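You operate a simulated robot arm through the tools that you are given. There is no shell and no other tool.

You are at the controls of a simulated robot arm. One attempt, no reset.

## Task
Put one of the orange housings from the top of the black bench on top of the white carton there. Take the steel flask and put it on the top of the drawer bench. Put the gauge block with the largest size on its label from the top of the drawer bench on top of the blue ring on the top of the green bench. Take the pulley and put it on the top of the far grey bench. Put the SIZE 3 white filter from the top of the side bench on the top of the far grey bench. Take the cream block labelled "T" from the top of the side bench and put it on the upper pillar shelf. Shut the right glass door. The order is free. Set down upright: steel flask, gauge block, white filter.

The check looks at the end state, three seconds after you hand in, the way a careful person would. Anything else that was tipped, shoved, dropped, spilled or broken makes it a failure.

## Robot
A 6-joint arm with a four-finger gripper on a trunk, on a base that drives. Base frame: it is fixed to the floor where the robot stands at the start and does not move with it; the origin is under the middle of the robot, x ahead of it, y to its left, z up; the surface under the hand at the start is at about z = 80. Units: cm, rad, N and s.
With the tool pointing down near the work surface it reaches from about 24 to 68 cm from the robot's upright axis, wherever it stands. Its first joint turns from -2.897 to 2.897 rad. Places, roughly: blue ring [-125, 500, 75]; cream block [-1075, -225, 75]; gauge block [-425, 500, 75]; orange housing (3x3x3 cm) [80, -20, 80]; pulley (8x8x4 cm) [-1070, -190, 80]; right glass door [-800, -210, 110]; steel flask (8x8x22 cm) [-230, 490, 90]; top of the drawer bench [-390, 500, 80]; top of the far grey bench [-1290, -200, 70]; upper pillar shelf [-1010, 40, 90]; white carton [75, 25, 75]; white filter [-1025, -225, 75]. Payload 3.43 kg.
Tool frame: the origin (TCP) lies between the finger pads and is the grasp point; the fingertips stand 3 cm ahead of it; z points along the fingers, y is the line along which they close. The gripper opens to 12 cm. The gripper's body begins 8.5 cm behind the TCP.
Orientation is told as [roll, pitch, yaw] about the base's x, y, z axes, in that order, counted from this pose: with the fingers straight down and closing along the base's y, the tool's x points along the base's -x, its y along +y and its z along -z.

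## Interface
- The arm moves only by the tool play_rows. Its argument "plan" is a list of rows, each a list of 7 numbers: the shift along the tool's x, y, z in units of 200 mm (1.0 is 200 mm), then the turn, a rotation vector about the tool's x, y, z in units of 120 degrees (1.0 is 120 degrees), then the finger opening in cm, from 0 to 12. In form: [[x, y, z, rx, ry, rz, claw], ...]. A call has 1 to 20 rows; each row is the pose to reach, as a shift and turn from the pose commanded when the call began, along the tool's axes at that moment. A call with a number of a shift or a turn outside -1 to 1 is refused whole. A row lasts 0.2 s, in which the tool goes at most 5 cm and 0.15 rad; a call with a longer step from one row to the next is refused whole, and so is a gripper value outside its range. A pose out of reach is approached as far as the arm can. The call stops where the force on the tool passes 40 N (or 10 N more than at its start, if that is more) or the arm is blocked; 0.2 s more then pass. Each finger halts on what it meets, pressing with about 36 N; the grip force reading is that of the motor and also rises with nothing between the fingers. The clock runs only during rows and for 0.2 s after the last one: add rows that repeat a pose to give the fingers time. The reply holds the time, the measured pose of the TCP, the force on the tool along the base axes, the opening and the grip force, in the units named above and with some noise, with the torque about the TCP (base axes, N m) and any sound that the robot's microphone picked up.
- Cameras (640 x 400 px; columns grow to the right, rows downward): "scene" is now at [5.03, 12.44, 168.19]; the picture's right is [-0.20, -0.98, 0.00], its down [-0.79, 0.16, -0.59] and it looks along [0.58, -0.12, -0.81] (base axes); focal length 282 px, centre (320, 200). "wrist" rides on the gripper at [7.1, -1.7, -12.1] in the tool frame; the picture's right is [0.23, 0.97, 0.00], its down [-0.81, 0.19, -0.55] and it looks along [-0.54, 0.13, 0.83] (tool axes); focal length 275 px, centre (320, 200).
- camera(camera): a new picture of that camera. No time passes.
- lift_body(by): slides the trunk up (or, below 0, down) by that many cm; the arm and the scene camera ride with it, the base frame stays. It gives what a move gives, with no picture.
- drive_base(legs): drives the robot by 1 to 6 legs, each [ahead, left, turn to the left] in cm, cm and rad, along the robot's own axes; the way and the turn of a leg run together, so that a leg with both is an arc; at most 150 cm and 3.142 rad a leg. The arm and the cameras ride along, it lands a little off, and it stops where it bumps. It gives what a move gives.
- head_to(pan, tilt): turns the head with the scene camera to pan (to the left, within 2.094 rad either way) and tilt (down, from -0.506 to 1.204), counted from straight ahead of the robot. It gives what a move gives.
- point_at(camera, pixels): for up to 12 pixels [column, row] of the newest picture of that camera ("zoom" is the newest enlarged one), the place [x, y, z] in the base frame of the surface seen there, good to about 0.2 cm. No time passes.
- close_up(camera, box): a new picture of the part [left, top, right, bottom] of that camera's present view, enlarged. No time passes.
- finish_job(): hands the job in; it is judged then, once.

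Open the gripper and draw the arm clear of the work before you hand the job in, unless the task says otherwise.

The tools are called after ">>>" by a JSON object that holds its "name" and its "arguments". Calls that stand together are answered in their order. play_rows: Moves the arm, as the interface text tells. Its arguments: {"type":"object","properties":{"plan":{"type":"array","items":{"type":"array","items":{"type":"number"}}}},"required":["plan"]} The other tools are called the same way: lift_body (by) slides the trunk up or down; drive_base (legs) drives the base; head_to (pan, tilt) turns the head that bears the scene camera; camera (camera) takes a picture; point_at (camera, pixels) gives the place of the surface under pixels of a picture; close_up (camera, box) takes an enlarged picture of a part of a camera's view; finish_job () hands the job in.

At the start:

```text
time: 0.0
tool_pos: [44.06, -19.77, 112.38]
orientation: [-0.002, 0.0, -0.002]
force: [-0.3, 0.6, 0.9]
moment: [0.0, 0.0, 0.0]
grip_width: 11.99
grip_force: 0.0
trunk travel left (down, up): [-20.0, 24.0]
robot x, y, heading: [0.11, 0.2, -0.001]
head pan, tilt: [-0.199, 0.942]
```

scene: 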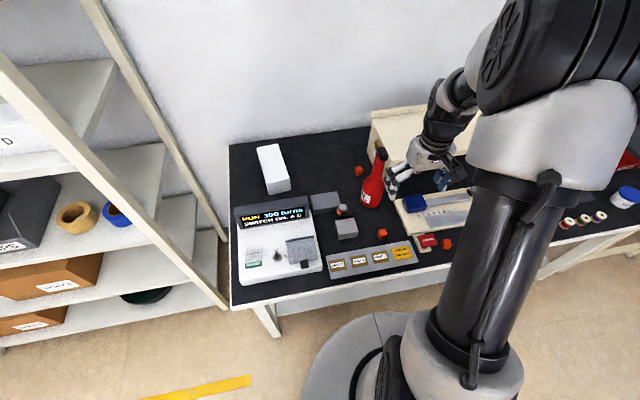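
wrist: 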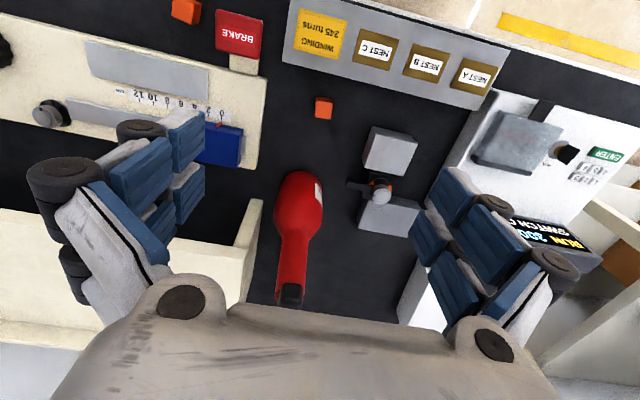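

The scene picture shows orange housings near (359,171), (382,232), (447,243) and a white carton near (272,168). I ask for their places.

>>> {"name": "point_at", "arguments": {"camera": "scene", "pixels": [[359, 171], [382, 232], [447, 243], [268, 150], [279, 185], [262, 148], [279, 146], [288, 180], [267, 183], [342, 209], [372, 190], [380, 255]]}}

>>> {"name": "close_up", "arguments": {"camera": "scene", "box": [220, 120, 480, 290]}}

>>> {"name": "point_at", "arguments": {"camera": "wrist", "pixels": [[324, 108], [186, 11], [378, 190], [300, 200]]}}

```text
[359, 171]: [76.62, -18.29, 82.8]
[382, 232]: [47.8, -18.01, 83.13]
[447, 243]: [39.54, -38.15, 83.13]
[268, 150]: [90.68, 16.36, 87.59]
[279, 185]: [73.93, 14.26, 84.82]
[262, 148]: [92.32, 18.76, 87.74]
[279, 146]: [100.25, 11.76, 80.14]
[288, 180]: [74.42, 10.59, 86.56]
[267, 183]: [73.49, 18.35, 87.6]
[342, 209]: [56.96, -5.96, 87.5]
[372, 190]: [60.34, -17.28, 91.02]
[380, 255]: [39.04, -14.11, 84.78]
```

```text
2.35 times, centred on (350, 205) of scene
```

zoom: 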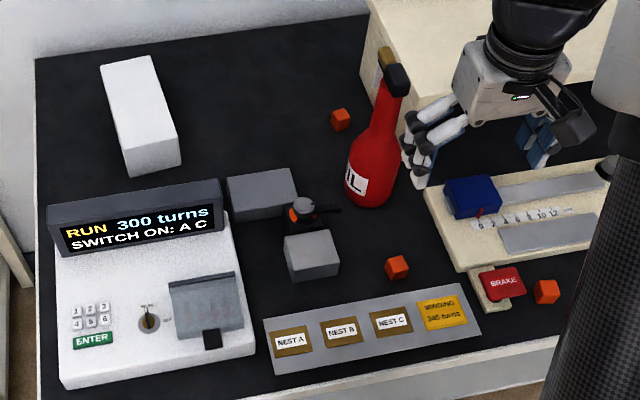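

```text
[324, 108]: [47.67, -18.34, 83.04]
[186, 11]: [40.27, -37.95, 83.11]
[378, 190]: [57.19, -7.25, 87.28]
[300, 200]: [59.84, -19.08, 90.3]
```

The housing at [47.7, -18.2] is the handiest; I check its angle and surroundings from the wrist camera and measure the bench surface.

>>> {"name": "close_up", "arguments": {"camera": "wrist", "box": [270, 70, 380, 140]}}

>>> {"name": "point_at", "arguments": {"camera": "wrist", "pixels": [[300, 140], [350, 140], [316, 97], [332, 98], [316, 118], [331, 118], [345, 90], [370, 150], [300, 172]]}}

```text
5.71 times, centred on (325, 105) of wrist
```

zoom: 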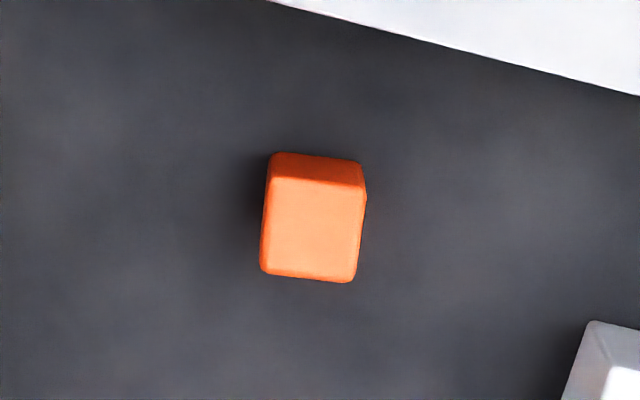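

```text
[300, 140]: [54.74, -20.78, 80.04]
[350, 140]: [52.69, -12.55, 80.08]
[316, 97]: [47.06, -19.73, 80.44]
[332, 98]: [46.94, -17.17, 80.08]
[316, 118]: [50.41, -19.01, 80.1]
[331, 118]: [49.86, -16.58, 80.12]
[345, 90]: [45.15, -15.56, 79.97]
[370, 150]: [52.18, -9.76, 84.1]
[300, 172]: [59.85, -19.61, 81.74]
```

I measure the top-face corners of the housing in the zoom for its yaw.

>>> {"name": "point_at", "arguments": {"camera": "zoom", "pixels": [[280, 185], [358, 193], [270, 266], [348, 274], [315, 230]]}}

```text
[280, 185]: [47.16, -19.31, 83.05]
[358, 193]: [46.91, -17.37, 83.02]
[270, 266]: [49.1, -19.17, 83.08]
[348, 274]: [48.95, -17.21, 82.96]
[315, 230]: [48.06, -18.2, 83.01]
```

The housing is turned about 5° and the bench is at z = 80. I move above it with the fingers partly closed to 7 cm.

>>> {"name": "play_rows", "arguments": {"plan": [[-0.09, 0.04, 0.15, 0, 0, -0.02, 7], [-0.18, 0.079, 0.35, 0, 0, -0.043, 7], [-0.19, 0.079, 0.55, 0, 0, -0.043, 7], [-0.197, 0.079, 0.75, 0, 0, -0.043, 7], [-0.197, 0.079, 0.9, 0, 0, -0.043, 7], [-0.197, 0.079, 0.9, 0, 0, -0.043, 7]]}}

>>> {"name": "camera", "arguments": {"camera": "wrist"}}

>>> {"name": "head_to", "arguments": {"pan": 0.3, "tilt": 1.2}}

>>> {"name": "camera", "arguments": {"camera": "scene"}}

```text
time: 1.4
tool_pos: [47.92, -18.24, 94.51]
orientation: [-0.001, 0.001, 0.093]
force: [-0.3, -0.5, 0.2]
moment: [-0.01, -0.04, -0.01]
grip_width: 7.01
grip_force: 0.1
trunk travel left (down, up): [-20.0, 24.0]
robot x, y, heading: [0.18, 0.18, 0.003]
head pan, tilt: [-0.199, 0.942]
```

```text
taken
```

wrist: 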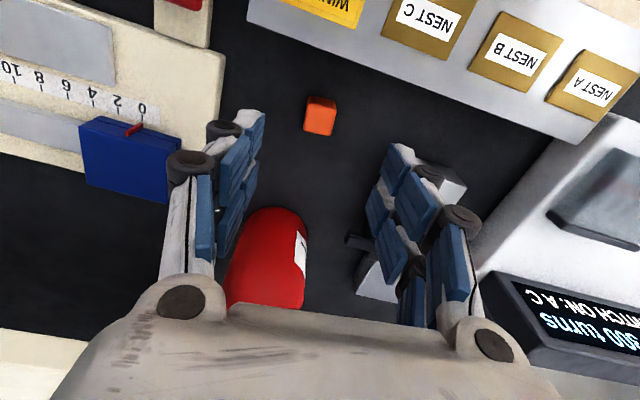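

```text
time: 2.3
tool_pos: [47.96, -18.37, 94.55]
orientation: [-0.001, 0.001, 0.089]
force: [-1.0, -0.7, 0.1]
moment: [0.0, -0.02, -0.02]
grip_width: 7.0
grip_force: 0.0
trunk travel left (down, up): [-20.0, 24.0]
robot x, y, heading: [0.12, -0.3, -0.003]
head pan, tilt: [0.3, 1.201]
```

```text
taken
```

scene: 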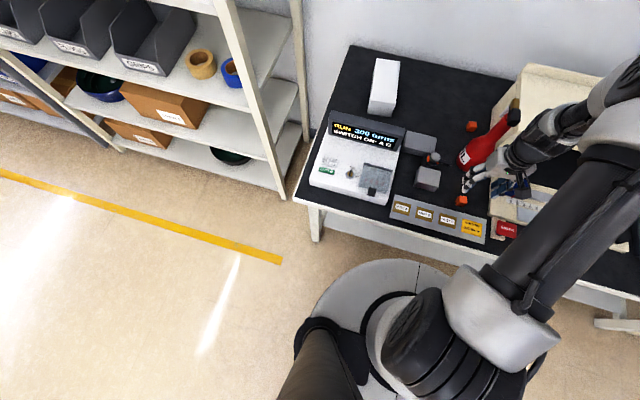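

The housing sits between the fingers at (320,115) in line with the approach. I go down to TCP z ≈ 83.5 and close on it.

>>> {"name": "play_rows", "arguments": {"plan": [[0, 0, 0.2, 0, 0, 0, 7], [0, 0, 0.4, 0, 0, 0, 7], [0, 0, 0.5, 0, 0, 0, 7], [0, 0, 0.55, 0, 0, 0, 7], [0, 0, 0.55, 0, 0, 0, 7], [0, 0, 0.55, 0, 0, 0, 2], [0, 0, 0.55, 0, 0, 0, 2], [0, 0, 0.55, 0, 0, 0, 2], [0, 0, 0.55, 0, 0, 0, 2], [0, 0, 0.55, 0, 0, 0, 2], [0, 0, 0.55, 0, 0, 0, 2]]}}

>>> {"name": "point_at", "arguments": {"camera": "scene", "pixels": [[300, 200], [500, 262], [420, 262], [355, 262], [445, 275], [315, 225], [330, 320], [316, 240], [385, 70], [372, 105], [382, 60], [400, 64]]}}

>>> {"name": "camera", "arguments": {"camera": "wrist"}}

```text
time: 4.7
tool_pos: [48.05, -18.36, 83.37]
orientation: [-0.001, 0.0, 0.09]
force: [0.4, -0.7, 0.5]
moment: [0.03, -0.03, 0.0]
grip_width: 2.47
grip_force: 36.3
trunk travel left (down, up): [-20.0, 24.0]
robot x, y, heading: [0.2, -0.08, 0.003]
head pan, tilt: [0.3, 1.201]
```

```text
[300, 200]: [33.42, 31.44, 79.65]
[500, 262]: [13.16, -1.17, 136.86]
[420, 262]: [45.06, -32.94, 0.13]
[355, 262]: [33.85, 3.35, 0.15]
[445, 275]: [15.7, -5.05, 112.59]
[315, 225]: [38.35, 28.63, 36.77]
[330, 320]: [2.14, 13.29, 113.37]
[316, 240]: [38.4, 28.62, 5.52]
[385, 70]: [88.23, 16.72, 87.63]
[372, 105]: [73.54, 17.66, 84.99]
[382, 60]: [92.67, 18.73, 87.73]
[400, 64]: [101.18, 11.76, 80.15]
```

```text
taken
```

wrist: 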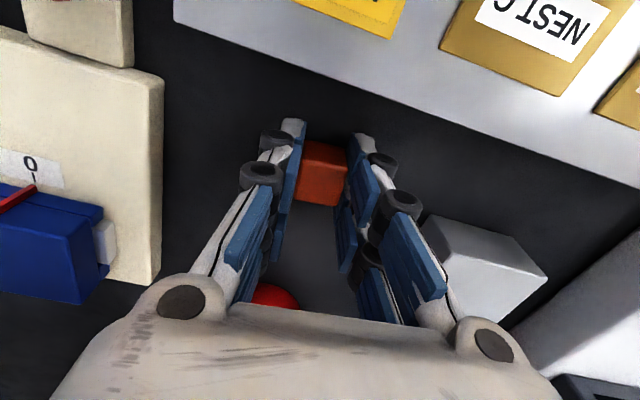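

The housing is held (2.47 cm). I lift it straight up and check where the robot's base rim is.

>>> {"name": "play_rows", "arguments": {"plan": [[0, 0, -0.1, 0, 0, 0, 2], [0, 0, -0.3, 0, 0, 0, 2], [0, 0, -0.5, 0, 0, 0, 2], [0, 0, -0.7, 0, 0, 0, 2], [0, 0, -0.9, 0, 0, 0, 2], [0, 0, -1.0, 0, 0, 0, 2]]}}

>>> {"name": "camera", "arguments": {"camera": "scene"}}

>>> {"name": "point_at", "arguments": {"camera": "scene", "pixels": [[380, 266], [345, 280], [318, 305], [430, 266], [390, 300], [315, 240], [310, 209], [420, 250], [460, 255], [335, 300]]}}

```text
time: 6.1
tool_pos: [47.98, -18.11, 103.35]
orientation: [0.0, 0.001, 0.091]
force: [-0.1, 0.3, -0.1]
moment: [-0.01, 0.0, -0.02]
grip_width: 2.5
grip_force: 35.8
trunk travel left (down, up): [-20.0, 24.0]
robot x, y, heading: [-0.12, -0.13, -0.001]
head pan, tilt: [0.3, 1.201]
```

```text
taken
```

scene: 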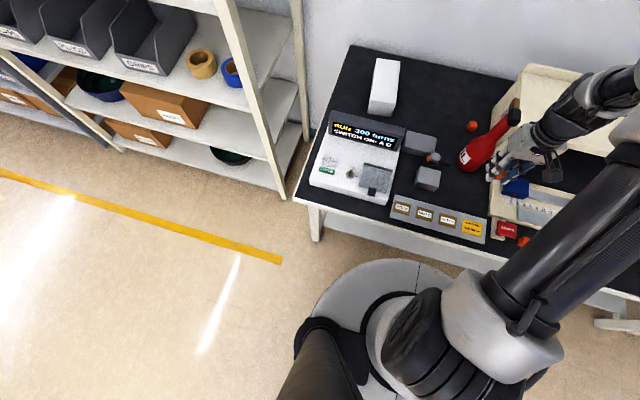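

```text
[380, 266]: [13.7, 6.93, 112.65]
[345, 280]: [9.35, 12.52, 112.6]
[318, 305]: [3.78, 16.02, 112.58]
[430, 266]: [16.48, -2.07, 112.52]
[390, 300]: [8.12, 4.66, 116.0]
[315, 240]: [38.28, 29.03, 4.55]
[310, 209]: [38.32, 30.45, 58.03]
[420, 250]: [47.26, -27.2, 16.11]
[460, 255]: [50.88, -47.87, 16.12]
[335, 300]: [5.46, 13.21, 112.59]
```

The disc seen is the shoulder (z 112), so base clearance to the bench edge (x ≈ 33) has to be tested by a short drive. First I check the bottle's height and other tall objects.

>>> {"name": "point_at", "arguments": {"camera": "scene", "pixels": [[515, 103], [514, 116], [470, 155], [330, 140], [375, 125], [430, 155], [278, 195], [270, 170], [405, 130]]}}

>>> {"name": "camera", "arguments": {"camera": "wrist"}}

```text
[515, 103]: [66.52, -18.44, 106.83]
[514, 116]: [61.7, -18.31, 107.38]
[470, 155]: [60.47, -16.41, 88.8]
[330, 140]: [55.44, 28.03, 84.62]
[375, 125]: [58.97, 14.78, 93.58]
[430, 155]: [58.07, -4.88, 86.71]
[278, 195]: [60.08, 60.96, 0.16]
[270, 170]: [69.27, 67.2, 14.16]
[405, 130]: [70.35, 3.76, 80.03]
```

```text
taken
```

wrist: 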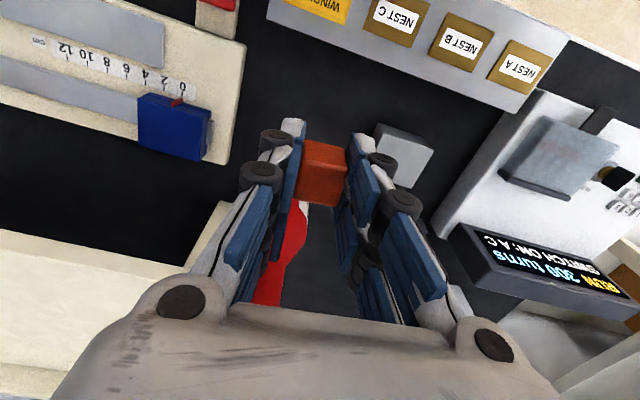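

Bottle top is z 107 at x ≈ 62, so I move sideways before going forward. Drive left 14 cm, then ahead 5 cm.

>>> {"name": "drive_base", "arguments": {"legs": [[0, 14, 0], [5, 0, 0]]}}

```text
time: 8.0
tool_pos: [53.03, -3.98, 103.25]
orientation: [0.002, 0.003, 0.09]
force: [0.6, -0.9, -0.4]
moment: [-0.02, 0.05, -0.02]
grip_width: 2.49
grip_force: 36.2
trunk travel left (down, up): [-20.0, 24.0]
robot x, y, heading: [4.94, 14.07, 0.002]
head pan, tilt: [0.3, 1.201]
```

No bump; I go ahead another 4 cm.

>>> {"name": "drive_base", "arguments": {"legs": [[4, 0, 0]]}}

```text
time: 8.9
tool_pos: [57.06, -4.16, 103.22]
orientation: [0.002, 0.002, 0.09]
force: [-0.5, -0.6, 0.7]
moment: [0.01, 0.04, 0.0]
grip_width: 2.48
grip_force: 35.9
trunk travel left (down, up): [-20.0, 24.0]
robot x, y, heading: [9.05, 14.21, 0.005]
head pan, tilt: [0.3, 1.201]
```

Clear so far. I swing the held housing sideways to y ≈ 14.4 at this height.

>>> {"name": "play_rows", "arguments": {"plan": [[-0.02, 0.22, 0, 0, 0, 0, 2], [-0.04, 0.45, 0, 0, 0, 0, 2], [-0.06, 0.68, 0, 0, 0, 0, 2], [-0.083, 0.92, 0, 0, 0, 0, 2], [-0.083, 0.92, 0, 0, 0, 0, 2]]}}

```text
time: 10.1
tool_pos: [56.93, 14.4, 103.18]
orientation: [0.001, -0.001, 0.09]
force: [0.1, 0.2, -0.5]
moment: [0.0, 0.03, 0.0]
grip_width: 2.49
grip_force: 35.8
trunk travel left (down, up): [-20.0, 24.0]
robot x, y, heading: [8.68, 13.86, 0.003]
head pan, tilt: [0.3, 1.201]
```

Now forward over the carton's front part at x ≈ 76.3, staying high.

>>> {"name": "play_rows", "arguments": {"plan": [[-0.24, -0.022, 0, 0, 0, 0, 2], [-0.48, -0.044, 0, 0, 0, 0, 2], [-0.72, -0.066, 0, 0, 0, 0, 2], [-0.96, -0.087, 0, 0, 0, 0, 2], [-0.96, -0.087, 0.2, 0, 0, 0, 2], [-0.96, -0.087, 0.2, 0, 0, 0, 2]]}}

>>> {"name": "camera", "arguments": {"camera": "wrist"}}

>>> {"name": "camera", "arguments": {"camera": "scene"}}

```text
time: 11.5
tool_pos: [76.43, 14.49, 99.25]
orientation: [0.001, -0.002, 0.091]
force: [-0.3, 0.3, 0.0]
moment: [0.01, 0.0, 0.03]
grip_width: 2.46
grip_force: 35.8
trunk travel left (down, up): [-20.0, 24.0]
robot x, y, heading: [8.92, 14.18, -0.002]
head pan, tilt: [0.3, 1.201]
```

```text
taken
```

wrist: 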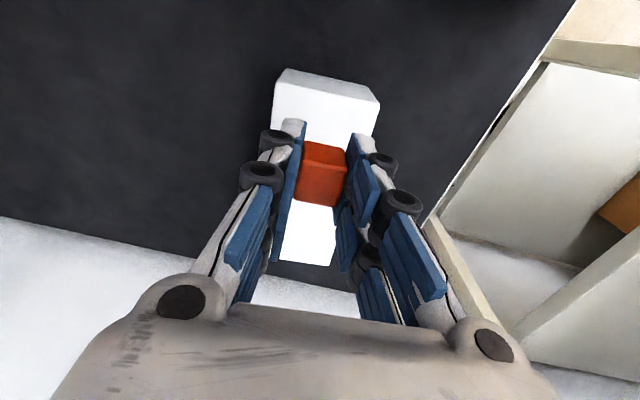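

```text
taken
```

scene: 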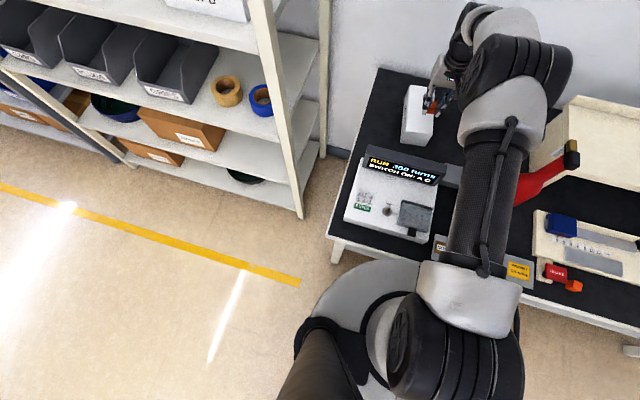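

The housing hangs over the carton's top (centre about y 14.5). I lower it to z ≈ 91.2 and open gently.

>>> {"name": "play_rows", "arguments": {"plan": [[0, 0, 0.15, 0, 0, 0, 2], [0, 0, 0.3, 0, 0, 0, 2], [0, 0, 0.37, 0, 0, 0, 2], [0, 0, 0.4, 0, 0, 0, 2], [0, 0, 0.402, 0, 0, 0, 2], [0, 0, 0.402, 0, 0, 0, 2]]}}

>>> {"name": "camera", "arguments": {"camera": "wrist"}}

```text
time: 12.9
tool_pos: [76.12, 14.32, 91.2]
orientation: [0.0, 0.001, 0.09]
force: [0.0, 0.0, 0.0]
moment: [0.01, -0.03, 0.02]
grip_width: 2.45
grip_force: 36.4
trunk travel left (down, up): [-20.0, 24.0]
robot x, y, heading: [8.94, 14.48, 0.003]
head pan, tilt: [0.3, 1.201]
```

```text
taken
```

wrist: 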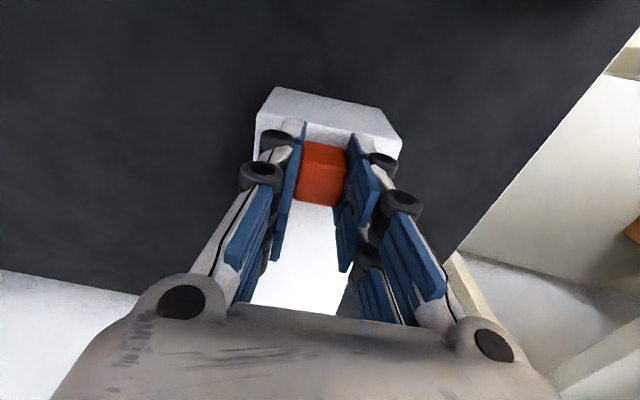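

The housing's whole footprint is on the carton (front edge at x 73.5). I lower a last millimetre or so and open.

>>> {"name": "play_rows", "arguments": {"plan": [[0, 0, 0.004, 0, 0, 0, 2], [0, 0, 0.007, 0, 0, 0, 2], [0, 0, 0.007, 0, 0, 0, 3.0], [0, 0, 0.007, 0, 0, 0, 4], [0, 0, 0.007, 0, 0, 0, 5], [0, 0, 0.007, 0, 0, 0, 5], [0, 0, -0.15, 0, 0, 0, 5], [0, 0, -0.35, 0, 0, 0, 5], [0, 0, -0.55, 0, 0, 0, 5], [0, 0, -0.55, 0, 0, 0, 5]]}}

>>> {"name": "camera", "arguments": {"camera": "wrist"}}

```text
time: 15.1
tool_pos: [76.07, 14.23, 102.14]
orientation: [0.0, 0.0, 0.091]
force: [0.1, 0.4, 0.0]
moment: [-0.04, 0.01, 0.02]
grip_width: 5.04
grip_force: 0.1
trunk travel left (down, up): [-20.0, 24.0]
robot x, y, heading: [9.35, 14.15, 0.001]
head pan, tilt: [0.3, 1.201]
```

```text
taken
```

wrist: 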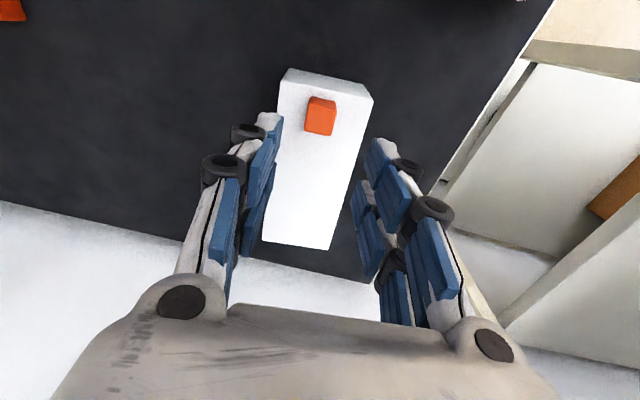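

The housing rests on the carton. I retract the arm toward the robot and raise it.

>>> {"name": "play_rows", "arguments": {"plan": [[0.2, 0, -0.1, 0, 0, 0, 5], [0.4, 0, -0.2, 0, 0, 0, 5], [0.6, 0, -0.2, 0, 0, 0, 5], [0.8, 0, -0.2, 0, 0, 0, 5], [1.0, 0, -0.2, 0, 0, 0, 5], [1.0, 0, -0.2, 0, 0, 0, 5]]}}

>>> {"name": "drive_base", "arguments": {"legs": [[-30, 0, 0]]}}

>>> {"name": "head_to", "arguments": {"pan": 1.6, "tilt": 0.3}}

>>> {"name": "camera", "arguments": {"camera": "scene"}}

```text
time: 16.5
tool_pos: [56.11, 12.58, 106.13]
orientation: [0.001, 0.001, 0.092]
force: [0.1, 0.4, -0.7]
moment: [0.0, 0.02, 0.0]
grip_width: 4.98
grip_force: 0.1
trunk travel left (down, up): [-20.0, 24.0]
robot x, y, heading: [9.16, 14.0, 0.002]
head pan, tilt: [0.3, 1.201]
```

```text
time: 18.5
tool_pos: [26.2, 12.59, 106.22]
orientation: [-0.002, -0.001, 0.092]
force: [-0.5, 0.7, 0.1]
moment: [0.03, -0.03, 0.01]
grip_width: 5.0
grip_force: 0.0
trunk travel left (down, up): [-20.0, 24.0]
robot x, y, heading: [-20.77, 14.48, -0.002]
head pan, tilt: [0.3, 1.201]
```

```text
time: 20.0
tool_pos: [26.4, 12.51, 106.18]
orientation: [0.001, 0.0, 0.092]
force: [-0.1, 0.0, 0.0]
moment: [0.03, 0.02, 0.03]
grip_width: 5.0
grip_force: 0.1
trunk travel left (down, up): [-20.0, 24.0]
robot x, y, heading: [-20.62, 14.03, 0.001]
head pan, tilt: [1.6, 0.3]
```

```text
taken
```

scene: 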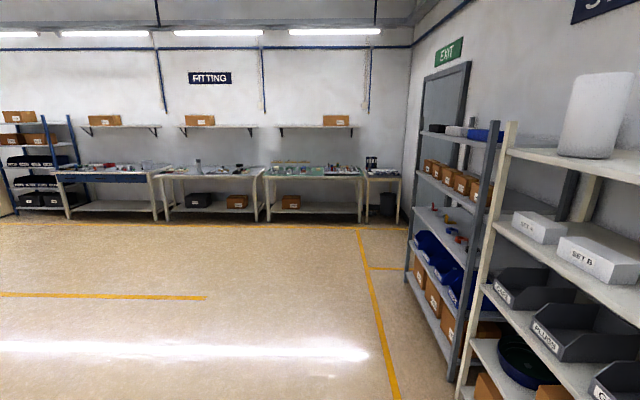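

The way to the fitting benches is open. I zoom in on them and look further to the back-left.

>>> {"name": "close_up", "arguments": {"camera": "scene", "box": [50, 140, 210, 240]}}

>>> {"name": "close_up", "arguments": {"camera": "scene", "box": [230, 140, 410, 240]}}

>>> {"name": "point_at", "arguments": {"camera": "scene", "pixels": [[60, 180], [150, 175], [160, 178], [260, 172], [270, 172], [360, 175], [300, 225], [110, 225], [197, 165]]}}

>>> {"name": "head_to", "arguments": {"pan": 2.09, "tilt": 0.3}}

>>> {"name": "camera", "arguments": {"camera": "scene"}}

```text
4.00 times, centred on (130, 190) of scene
```

zoom: 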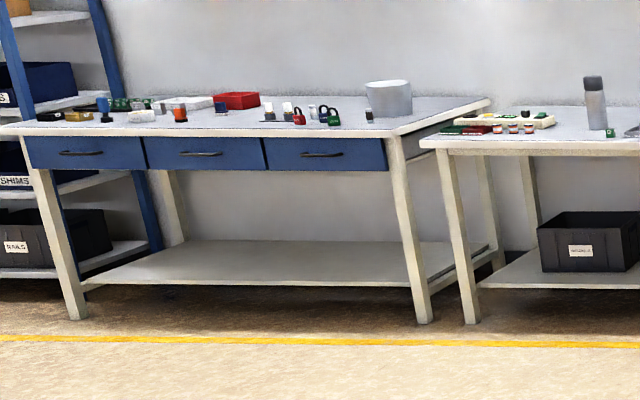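

```text
3.56 times, centred on (320, 190) of scene
```

zoom: 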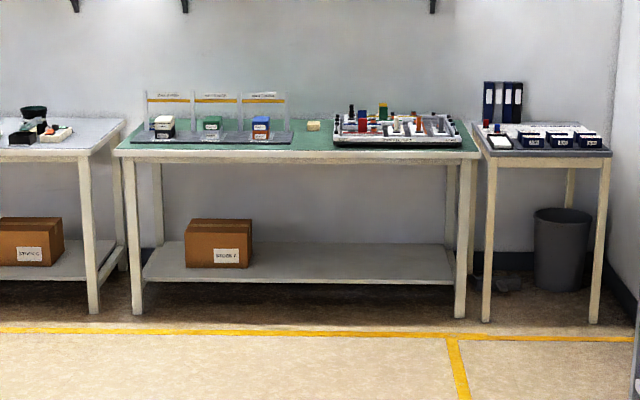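

```text
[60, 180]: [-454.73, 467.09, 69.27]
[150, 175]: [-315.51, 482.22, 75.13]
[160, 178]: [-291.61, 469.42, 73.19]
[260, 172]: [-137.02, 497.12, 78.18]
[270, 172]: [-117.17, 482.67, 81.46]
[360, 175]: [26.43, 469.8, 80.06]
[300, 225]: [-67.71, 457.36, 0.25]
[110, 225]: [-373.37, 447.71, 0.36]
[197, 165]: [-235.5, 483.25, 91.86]
```

```text
time: 20.9
tool_pos: [26.29, 12.5, 106.13]
orientation: [-0.001, 0.0, 0.093]
force: [0.1, -0.2, 0.2]
moment: [-0.03, 0.01, -0.01]
grip_width: 5.0
grip_force: 0.0
trunk travel left (down, up): [-20.0, 24.0]
robot x, y, heading: [-20.9, 13.97, -0.001]
head pan, tilt: [2.089, 0.3]
```

```text
taken
```

scene: 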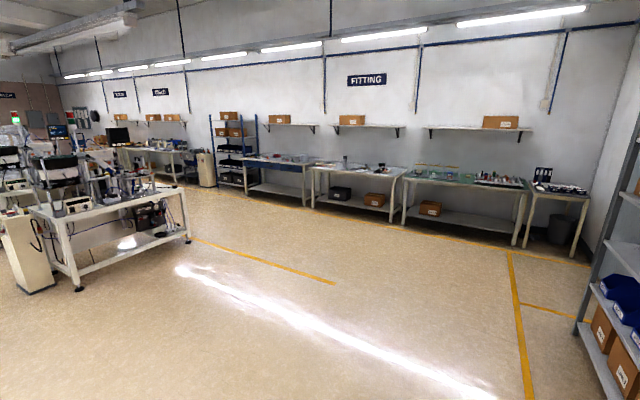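

The floor toward the fitting benches is free. I turn toward the flask's bench, and drive most of the way.

>>> {"name": "drive_base", "arguments": {"legs": [[0, 0, 2.051], [140, 0, 0], [140, 0, 0], [120, 0, 0], [0, 0, -0.48]]}}

>>> {"name": "head_to", "arguments": {"pan": 0.0, "tilt": 0.5}}

>>> {"name": "camera", "arguments": {"camera": "scene"}}

```text
time: 46.6
tool_pos: [-212.93, 415.09, 106.15]
orientation: [-0.001, 0.001, 1.683]
force: [0.5, -0.3, -0.3]
moment: [-0.01, 0.02, -0.01]
grip_width: 5.02
grip_force: 0.1
trunk travel left (down, up): [-20.0, 24.0]
robot x, y, heading: [-213.81, 367.92, 1.587]
head pan, tilt: [2.089, 0.3]
```

```text
time: 48.5
tool_pos: [-213.02, 414.89, 106.33]
orientation: [0.001, -0.002, 1.683]
force: [-0.2, 0.3, -0.6]
moment: [0.0, -0.02, -0.02]
grip_width: 4.99
grip_force: 0.1
trunk travel left (down, up): [-20.0, 24.0]
robot x, y, heading: [-213.58, 367.65, 1.592]
head pan, tilt: [0.0, 0.499]
```

```text
taken
```

scene: 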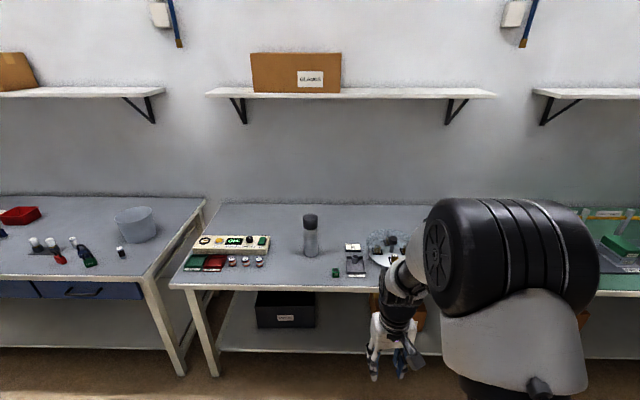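

The flask stands at (310,236). I measure it and the bench edge.

>>> {"name": "point_at", "arguments": {"camera": "scene", "pixels": [[310, 216], [310, 235], [310, 252], [304, 245], [317, 245], [335, 272], [200, 285], [330, 288], [340, 220], [265, 220], [352, 247], [355, 265]]}}

>>> {"name": "close_up", "arguments": {"camera": "scene", "box": [180, 190, 420, 300]}}

>>> {"name": "close_up", "arguments": {"camera": "scene", "box": [0, 190, 210, 300]}}

```text
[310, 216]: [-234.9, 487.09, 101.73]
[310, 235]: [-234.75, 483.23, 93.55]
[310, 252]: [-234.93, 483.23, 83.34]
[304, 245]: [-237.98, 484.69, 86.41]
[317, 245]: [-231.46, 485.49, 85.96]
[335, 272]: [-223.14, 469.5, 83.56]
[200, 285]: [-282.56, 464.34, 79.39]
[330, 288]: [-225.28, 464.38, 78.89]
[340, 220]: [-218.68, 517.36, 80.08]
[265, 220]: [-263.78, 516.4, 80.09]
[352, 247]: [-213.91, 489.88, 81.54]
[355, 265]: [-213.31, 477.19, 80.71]
```

```text
2.67 times, centred on (300, 245) of scene
```

zoom: 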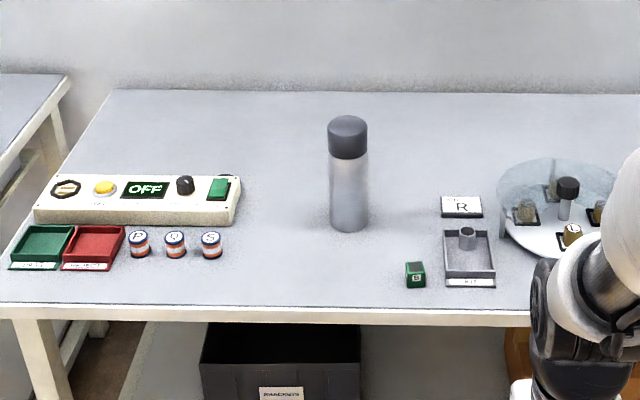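

```text
3.05 times, centred on (105, 245) of scene
```

zoom: 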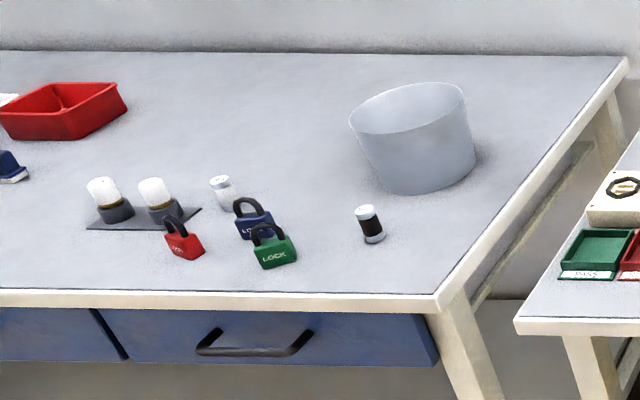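

The flask is about 8 cm wide, centred near [-234.8, 487.3] with its top at z ≈ 102. I raise the arm, open the fingers, and drive closer.

>>> {"name": "play_rows", "arguments": {"plan": [[0, 0, -0.2, 0, 0, 0.02, 8], [0, 0, -0.4, 0, 0, 0.04, 10], [0, 0, -0.6, 0, 0, 0.053, 12], [0, 0, -0.6, 0, 0, 0.053, 12], [0, 0, -0.6, 0, 0, 0.053, 12]]}}

>>> {"name": "drive_base", "arguments": {"legs": [[0, 20, -0.02], [56, 0, 0]]}}

>>> {"name": "camera", "arguments": {"camera": "wrist"}}

>>> {"name": "head_to", "arguments": {"pan": 0.0, "tilt": 0.8}}

>>> {"name": "camera", "arguments": {"camera": "scene"}}

```text
time: 49.8
tool_pos: [-212.84, 414.87, 118.28]
orientation: [0.0, 0.0, 1.57]
force: [-0.2, 0.8, -0.1]
moment: [-0.02, -0.03, -0.05]
grip_width: 11.97
grip_force: 0.1
trunk travel left (down, up): [-20.0, 24.0]
robot x, y, heading: [-213.68, 367.61, 1.592]
head pan, tilt: [0.0, 0.499]
```

```text
time: 54.2
tool_pos: [-232.21, 471.22, 118.25]
orientation: [0.001, -0.001, 1.544]
force: [0.3, 0.0, 0.3]
moment: [-0.03, -0.03, 0.0]
grip_width: 12.02
grip_force: 0.1
trunk travel left (down, up): [-20.0, 24.0]
robot x, y, heading: [-234.34, 424.08, 1.567]
head pan, tilt: [0.0, 0.499]
```

```text
taken
```

wrist: 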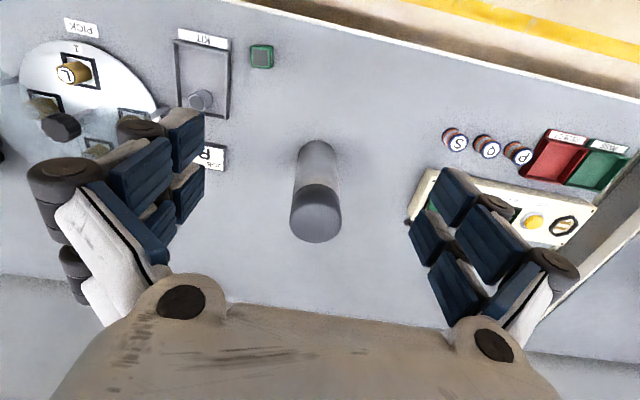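

```text
time: 55.0
tool_pos: [-232.17, 471.22, 118.36]
orientation: [0.001, 0.001, 1.547]
force: [-1.3, 0.5, 0.1]
moment: [-0.03, 0.04, -0.01]
grip_width: 11.99
grip_force: 0.0
trunk travel left (down, up): [-20.0, 24.0]
robot x, y, heading: [-234.01, 424.18, 1.569]
head pan, tilt: [0.0, 0.799]
```

```text
taken
```

scene: 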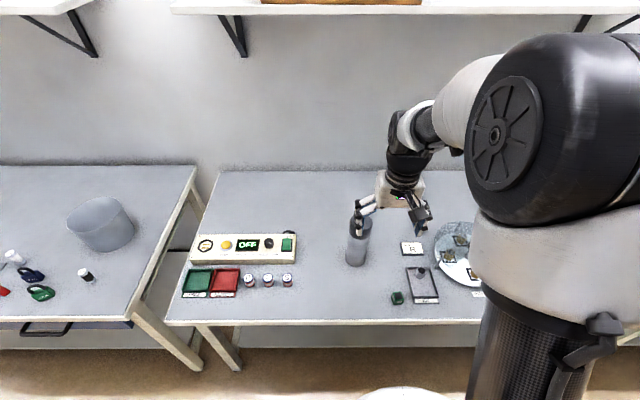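

I measure the cap's top in the wrist picture.

>>> {"name": "point_at", "arguments": {"camera": "wrist", "pixels": [[316, 222], [295, 215], [338, 215], [316, 238], [316, 200], [316, 190], [300, 170], [332, 170], [316, 145]]}}

>>> {"name": "close_up", "arguments": {"camera": "wrist", "box": [260, 130, 370, 250]}}

```text
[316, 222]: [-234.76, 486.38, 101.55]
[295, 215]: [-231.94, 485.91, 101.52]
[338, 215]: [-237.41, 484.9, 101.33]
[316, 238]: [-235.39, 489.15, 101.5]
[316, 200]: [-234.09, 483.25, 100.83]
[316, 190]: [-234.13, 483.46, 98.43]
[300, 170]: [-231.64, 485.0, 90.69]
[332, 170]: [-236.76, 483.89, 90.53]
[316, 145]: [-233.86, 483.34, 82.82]
```

```text
3.33 times, centred on (315, 190) of wrist
```

zoom: 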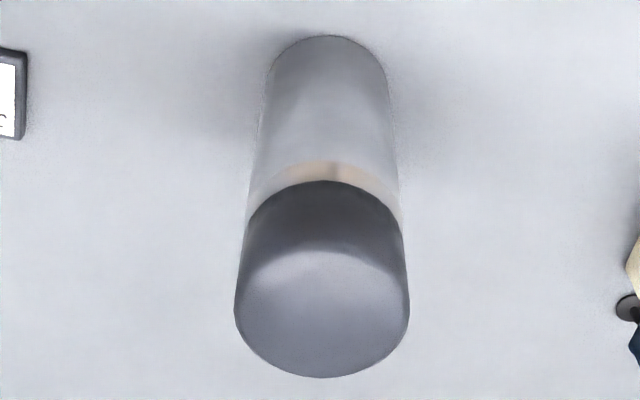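

Cap top z = 101.5, centre ≈ [-234.7, 486.8]. I move above it at z ≈ 107 (tips at 104) and check alignment.

>>> {"name": "play_rows", "arguments": {"plan": [[-0.2, 0.036, 0, 0, 0, 0, 12], [-0.4, 0.072, 0.1, 0, 0, 0, 12], [-0.6, 0.108, 0.25, 0, 0, 0, 12], [-0.777, 0.1435, 0.4, 0, 0, 0, 12], [-0.777, 0.1435, 0.55, 0, 0, 0, 12], [-0.777, 0.1435, 0.55, 0, 0, 0, 12]]}}

>>> {"name": "camera", "arguments": {"camera": "wrist"}}

```text
refused: row 3 steps farther than a row can; nothing moved
```

```text
taken
```

wrist: 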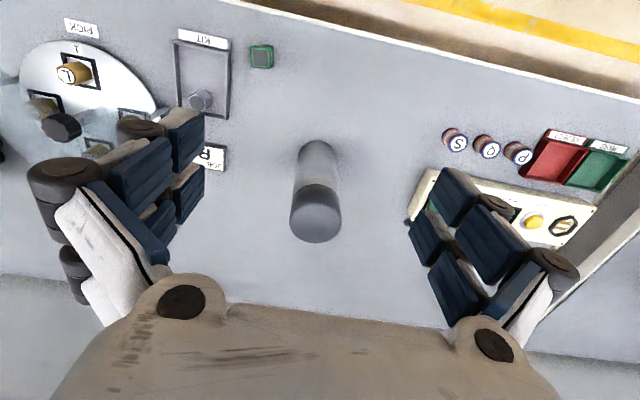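

One step was too long; I repeat with shorter steps.

>>> {"name": "play_rows", "arguments": {"plan": [[-0.2, 0.036, 0, 0, 0, 0, 12], [-0.4, 0.072, 0.05, 0, 0, 0, 12], [-0.6, 0.108, 0.15, 0, 0, 0, 12], [-0.777, 0.1435, 0.25, 0, 0, 0, 12], [-0.777, 0.1435, 0.45, 0, 0, 0, 12], [-0.777, 0.1435, 0.55, 0, 0, 0, 12], [-0.777, 0.1435, 0.55, 0, 0, 0, 12]]}}

>>> {"name": "camera", "arguments": {"camera": "wrist"}}

```text
time: 56.6
tool_pos: [-234.7, 486.88, 107.42]
orientation: [-0.001, 0.002, 1.545]
force: [0.4, 0.5, 0.4]
moment: [-0.04, 0.0, 0.0]
grip_width: 12.01
grip_force: 0.1
trunk travel left (down, up): [-20.0, 24.0]
robot x, y, heading: [-233.94, 423.97, 1.571]
head pan, tilt: [0.0, 0.799]
```

```text
taken
```

wrist: 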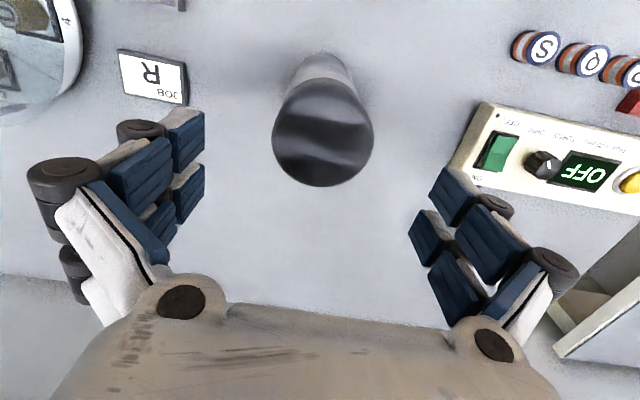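

The flask is centred between the fingers. I go down 12 cm and close.

>>> {"name": "play_rows", "arguments": {"plan": [[0, 0, 0.2, 0, 0, 0, 12], [0, 0, 0.4, 0, 0, 0, 12], [0, 0, 0.55, 0, 0, 0, 12], [0, 0, 0.6, 0, 0, 0, 12], [0, 0, 0.6, 0, 0, 0, 12], [0, 0, 0.6, 0, 0, 0, 5], [0, 0, 0.6, 0, 0, 0, 5], [0, 0, 0.6, 0, 0, 0, 5], [0, 0, 0.6, 0, 0, 0, 5], [0, 0, 0.6, 0, 0, 0, 5], [0, 0, 0.6, 0, 0, 0, 5]]}}

>>> {"name": "camera", "arguments": {"camera": "wrist"}}

```text
time: 59.0
tool_pos: [-234.68, 486.9, 95.41]
orientation: [0.0, -0.002, 1.544]
force: [-2.4, -0.4, 7.9]
moment: [0.0, 0.12, 0.01]
grip_width: 7.38
grip_force: 35.7
trunk travel left (down, up): [-20.0, 24.0]
robot x, y, heading: [-234.12, 423.8, 1.562]
head pan, tilt: [0.0, 0.799]
```

```text
taken
```

wrist: 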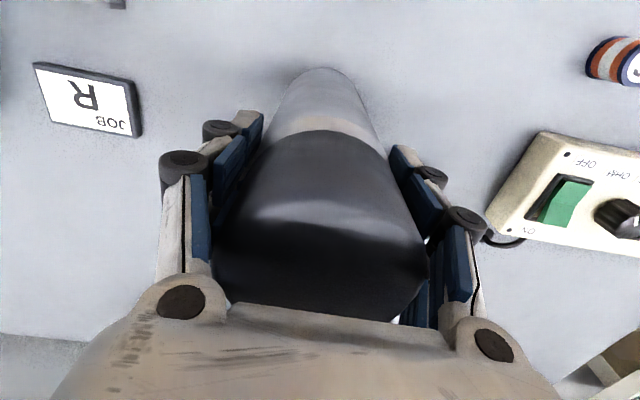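

Gripped at 7.4 cm. I lift a few centimetres and check the hold.

>>> {"name": "play_rows", "arguments": {"plan": [[0, 0, -0.03, 0, 0, 0, 5], [0, 0, -0.07, 0, 0, 0, 5], [0, 0, -0.15, 0, 0, 0, 5], [0, 0, -0.25, 0, 0, 0, 5], [0, 0, -0.25, 0, 0, 0, 5]]}}

>>> {"name": "camera", "arguments": {"camera": "wrist"}}

>>> {"name": "camera", "arguments": {"camera": "scene"}}

```text
time: 60.2
tool_pos: [-234.74, 486.97, 100.19]
orientation: [0.0, 0.002, 1.545]
force: [0.3, -0.4, -5.1]
moment: [-0.03, -0.01, 0.0]
grip_width: 7.36
grip_force: 35.9
trunk travel left (down, up): [-20.0, 24.0]
robot x, y, heading: [-233.84, 424.13, 1.563]
head pan, tilt: [0.0, 0.799]
```

```text
taken
```

wrist: 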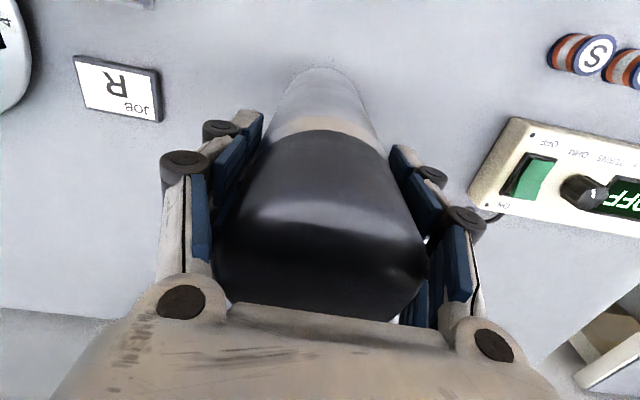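

```text
taken
```

scene: 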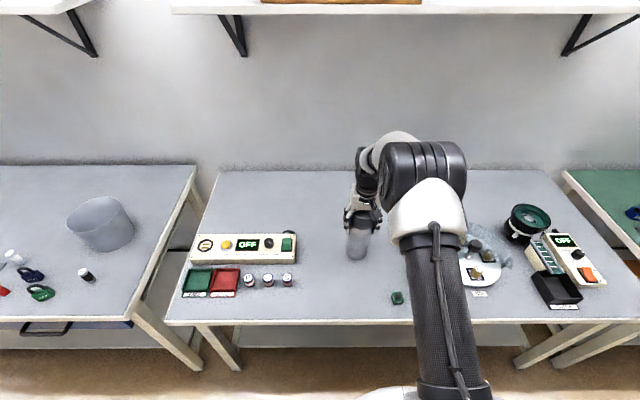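

The flask came up upright (weight about 5 N). I raise it another 18 cm and draw it back toward the robot.

>>> {"name": "play_rows", "arguments": {"plan": [[0, 0, -0.2, 0, 0, 0, 5], [0, 0, -0.4, 0, 0, 0, 5], [0, 0, -0.6, 0, 0, 0, 5], [0, 0, -0.8, 0, 0, 0, 5], [0.2, 0, -0.9, 0, 0, 0, 5], [0.4, 0, -0.9, 0, 0, 0, 5], [0.6, 0, -0.9, 0, 0, 0, 5], [0.8, 0, -0.9, 0, 0, 0, 5], [1.0, 0, -0.9, 0, 0, 0, 5], [1.0, 0, -0.9, 0, 0, 0, 5]]}}

>>> {"name": "drive_base", "arguments": {"legs": [[-30, 0, 0], [0, 145, 0]]}}

>>> {"name": "head_to", "arguments": {"pan": 0.1, "tilt": 0.7}}

>>> {"name": "camera", "arguments": {"camera": "scene"}}

```text
time: 62.4
tool_pos: [-235.11, 466.92, 118.09]
orientation: [0.0, 0.0, 1.545]
force: [0.0, 0.5, -5.3]
moment: [-0.08, 0.02, 0.02]
grip_width: 7.31
grip_force: 36.2
trunk travel left (down, up): [-20.0, 24.0]
robot x, y, heading: [-234.2, 423.85, 1.561]
head pan, tilt: [0.0, 0.799]
```

```text
time: 71.2
tool_pos: [-379.36, 435.88, 118.24]
orientation: [0.001, 0.001, 1.558]
force: [-1.7, 0.3, -5.0]
moment: [-0.01, 0.01, -0.02]
grip_width: 7.2
grip_force: 35.7
trunk travel left (down, up): [-20.0, 24.0]
robot x, y, heading: [-377.55, 393.01, 1.583]
head pan, tilt: [0.0, 0.799]
```

```text
time: 71.9
tool_pos: [-379.31, 435.83, 118.2]
orientation: [-0.001, 0.0, 1.558]
force: [-0.8, -0.1, -5.2]
moment: [0.01, 0.01, 0.04]
grip_width: 7.23
grip_force: 35.6
trunk travel left (down, up): [-20.0, 24.0]
robot x, y, heading: [-377.35, 392.9, 1.574]
head pan, tilt: [0.099, 0.7]
```

```text
taken
```

scene: 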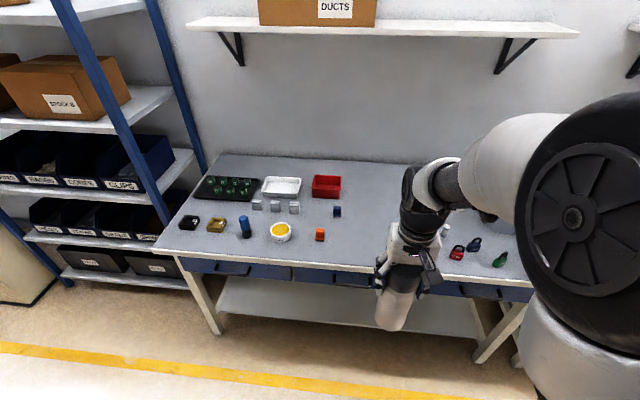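

The drawer bench is in view with grey gauge blocks near (257–293,205). I zoom in there and check the flask in the wrist picture.

>>> {"name": "close_up", "arguments": {"camera": "scene", "box": [150, 150, 350, 275]}}

>>> {"name": "close_up", "arguments": {"camera": "scene", "box": [320, 150, 540, 290]}}

>>> {"name": "camera", "arguments": {"camera": "wrist"}}

>>> {"name": "point_at", "arguments": {"camera": "scene", "pixels": [[275, 204], [257, 202], [294, 204], [337, 212], [370, 190], [380, 220], [350, 240], [340, 270], [320, 233], [457, 252], [447, 228], [475, 243]]}}

```text
3.20 times, centred on (250, 212) of scene
```

zoom: 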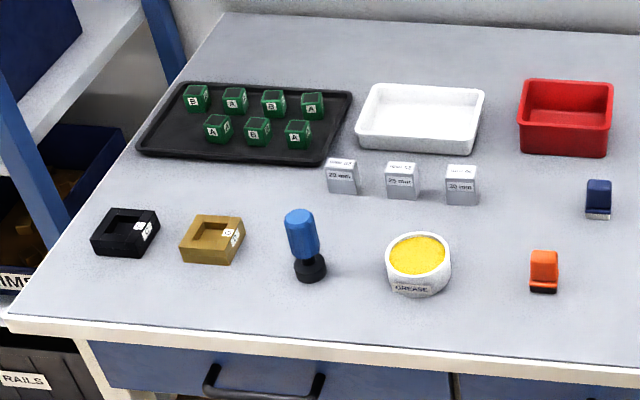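

```text
2.86 times, centred on (430, 220) of scene
```

zoom: 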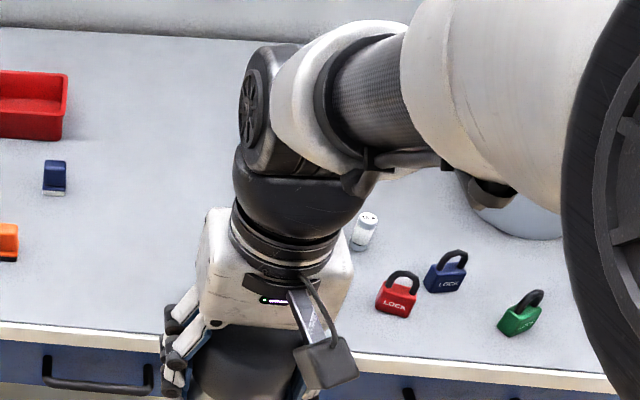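

```text
taken
```

wrist: 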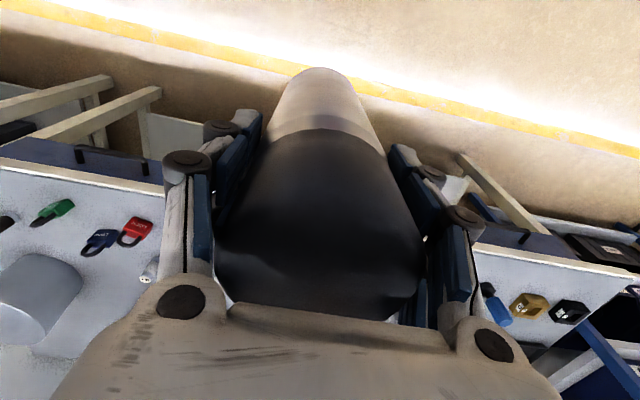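

```text
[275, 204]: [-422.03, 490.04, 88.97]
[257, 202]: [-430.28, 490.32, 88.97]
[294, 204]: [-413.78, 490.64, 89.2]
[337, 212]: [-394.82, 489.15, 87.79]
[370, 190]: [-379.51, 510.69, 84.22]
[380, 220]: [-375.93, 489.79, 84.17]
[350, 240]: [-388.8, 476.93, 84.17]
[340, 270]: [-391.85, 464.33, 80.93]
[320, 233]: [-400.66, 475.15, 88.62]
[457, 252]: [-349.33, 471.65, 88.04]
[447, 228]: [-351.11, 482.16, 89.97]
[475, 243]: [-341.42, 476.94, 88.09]
```

Gauge blocks stand at about x −430, −422, −414, and the bench top here is z ≈ 84.2. A free spot for the flask is around [-376, 491]; I drive 37 cm ahead.

>>> {"name": "drive_base", "arguments": {"legs": [[37, 0, 0]]}}

>>> {"name": "close_up", "arguments": {"camera": "scene", "box": [150, 150, 450, 340]}}

```text
time: 74.2
tool_pos: [-379.5, 472.5, 118.2]
orientation: [-0.001, 0.002, 1.556]
force: [-0.1, -0.3, -5.2]
moment: [-0.01, -0.05, 0.0]
grip_width: 7.2
grip_force: 36.0
trunk travel left (down, up): [-20.0, 24.0]
robot x, y, heading: [-377.94, 429.88, 1.582]
head pan, tilt: [0.099, 0.7]
```

```text
2.11 times, centred on (300, 245) of scene
```

zoom: 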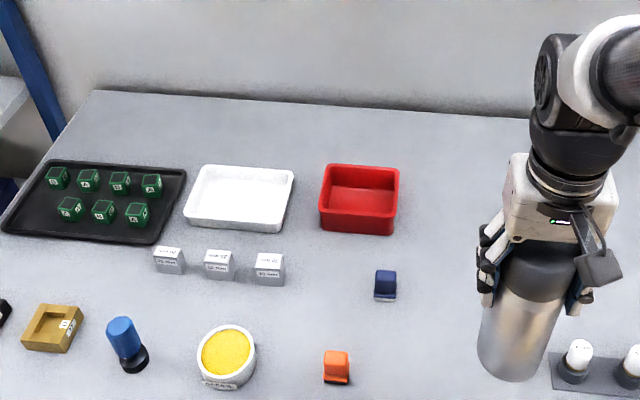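

There is a dark plate with two white-capped pieces just right of the flask; I measure it, and the surface beyond.

>>> {"name": "point_at", "arguments": {"camera": "zoom", "pixels": [[555, 355], [552, 388], [578, 345], [575, 375], [386, 292], [337, 380], [440, 260], [470, 200], [450, 330], [270, 262], [220, 258], [168, 255]]}}

>>> {"name": "camera", "arguments": {"camera": "scene"}}

```text
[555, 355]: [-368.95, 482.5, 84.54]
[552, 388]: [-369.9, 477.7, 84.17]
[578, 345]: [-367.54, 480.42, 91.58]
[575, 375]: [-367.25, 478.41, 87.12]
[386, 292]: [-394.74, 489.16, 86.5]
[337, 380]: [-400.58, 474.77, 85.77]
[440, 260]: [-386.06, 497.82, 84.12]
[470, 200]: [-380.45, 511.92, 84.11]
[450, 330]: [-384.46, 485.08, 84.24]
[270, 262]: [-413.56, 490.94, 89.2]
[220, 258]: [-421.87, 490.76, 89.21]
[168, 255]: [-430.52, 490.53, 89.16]
```

```text
taken
```

scene: 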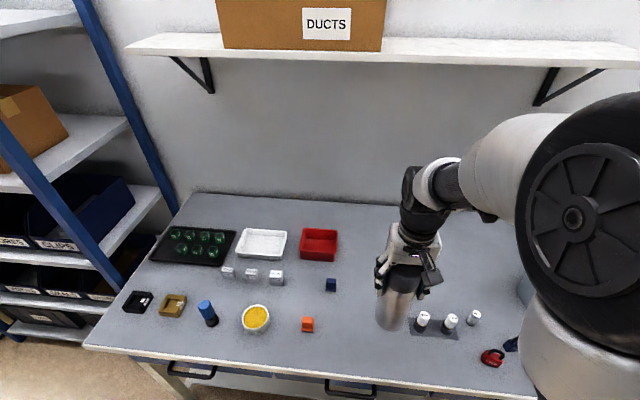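

I extend over the spot [-380, 492.3] at the same height, then lower in a second call.

>>> {"name": "play_rows", "arguments": {"plan": [[-0.2, 0.01, 0, 0, 0, 0, 5], [-0.4, 0.02, 0, 0, 0, 0, 5], [-0.6, 0.03, 0, 0, 0, 0, 5], [-0.8, 0.04, 0, 0, 0, 0, 5], [-0.99, 0.05, 0, 0, 0, 0, 5], [-0.99, 0.05, 0.2, 0, 0, 0, 5], [-0.99, 0.05, 0.4, 0, 0, 0, 5], [-0.99, 0.05, 0.6, 0, 0, 0, 5], [-0.99, 0.05, 0.7, 0, 0, 0, 5], [-0.99, 0.05, 0.8, 0, 0, 0, 5], [-0.99, 0.05, 0.8, 0, 0, 0, 5]]}}

>>> {"name": "camera", "arguments": {"camera": "wrist"}}

>>> {"name": "camera", "arguments": {"camera": "scene"}}

```text
time: 76.6
tool_pos: [-380.23, 492.06, 102.24]
orientation: [-0.001, 0.0, 1.558]
force: [0.1, -0.9, -5.2]
moment: [-0.01, 0.0, -0.01]
grip_width: 7.2
grip_force: 36.5
trunk travel left (down, up): [-20.0, 24.0]
robot x, y, heading: [-377.87, 429.64, 1.584]
head pan, tilt: [0.099, 0.7]
```

```text
taken
```

wrist: 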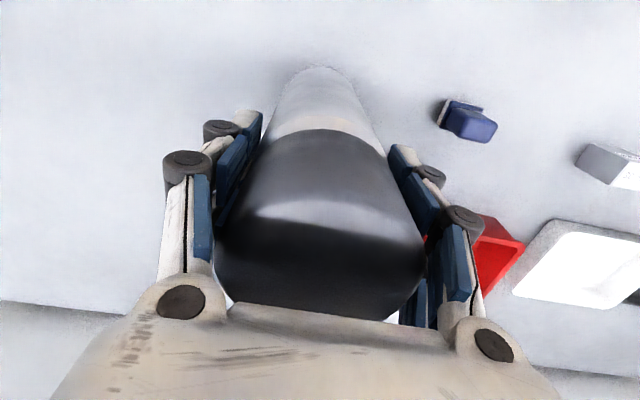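

```text
taken
```

scene: 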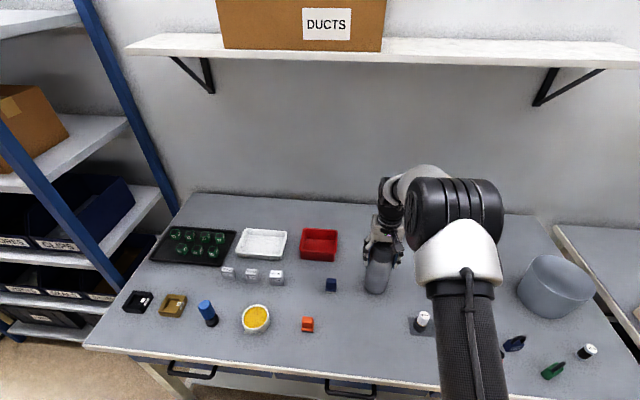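

The spot is clear. I lower slowly to TCP z ≈ 99.7.

>>> {"name": "play_rows", "arguments": {"plan": [[0, 0, 0.05, 0, 0, 0, 5], [0, 0, 0.1, 0, 0, 0, 5], [0, 0, 0.12, 0, 0, 0, 5], [0, 0, 0.125, 0, 0, 0, 5], [0, 0, 0.125, 0, 0, 0, 5]]}}

```text
time: 77.8
tool_pos: [-380.17, 492.21, 99.73]
orientation: [0.0, 0.0, 1.557]
force: [0.4, -0.5, -5.2]
moment: [-0.02, 0.01, -0.04]
grip_width: 7.17
grip_force: 35.8
trunk travel left (down, up): [-20.0, 24.0]
robot x, y, heading: [-377.85, 429.66, 1.576]
head pan, tilt: [0.099, 0.7]
```

Still hanging free; I lower in 1 mm steps.

>>> {"name": "play_rows", "arguments": {"plan": [[0, 0, 0.005, 0, 0, 0, 5], [0, 0, 0.008, 0, 0, 0, 5], [0, 0, 0.008, 0, 0, 0, 5]]}}

```text
time: 78.6
tool_pos: [-380.2, 492.15, 99.58]
orientation: [0.0, 0.0, 1.557]
force: [-0.4, -1.6, 1.5]
moment: [-0.32, 0.15, 0.03]
grip_width: 7.16
grip_force: 36.4
trunk travel left (down, up): [-20.0, 24.0]
robot x, y, heading: [-377.76, 429.42, 1.577]
head pan, tilt: [0.099, 0.7]
```

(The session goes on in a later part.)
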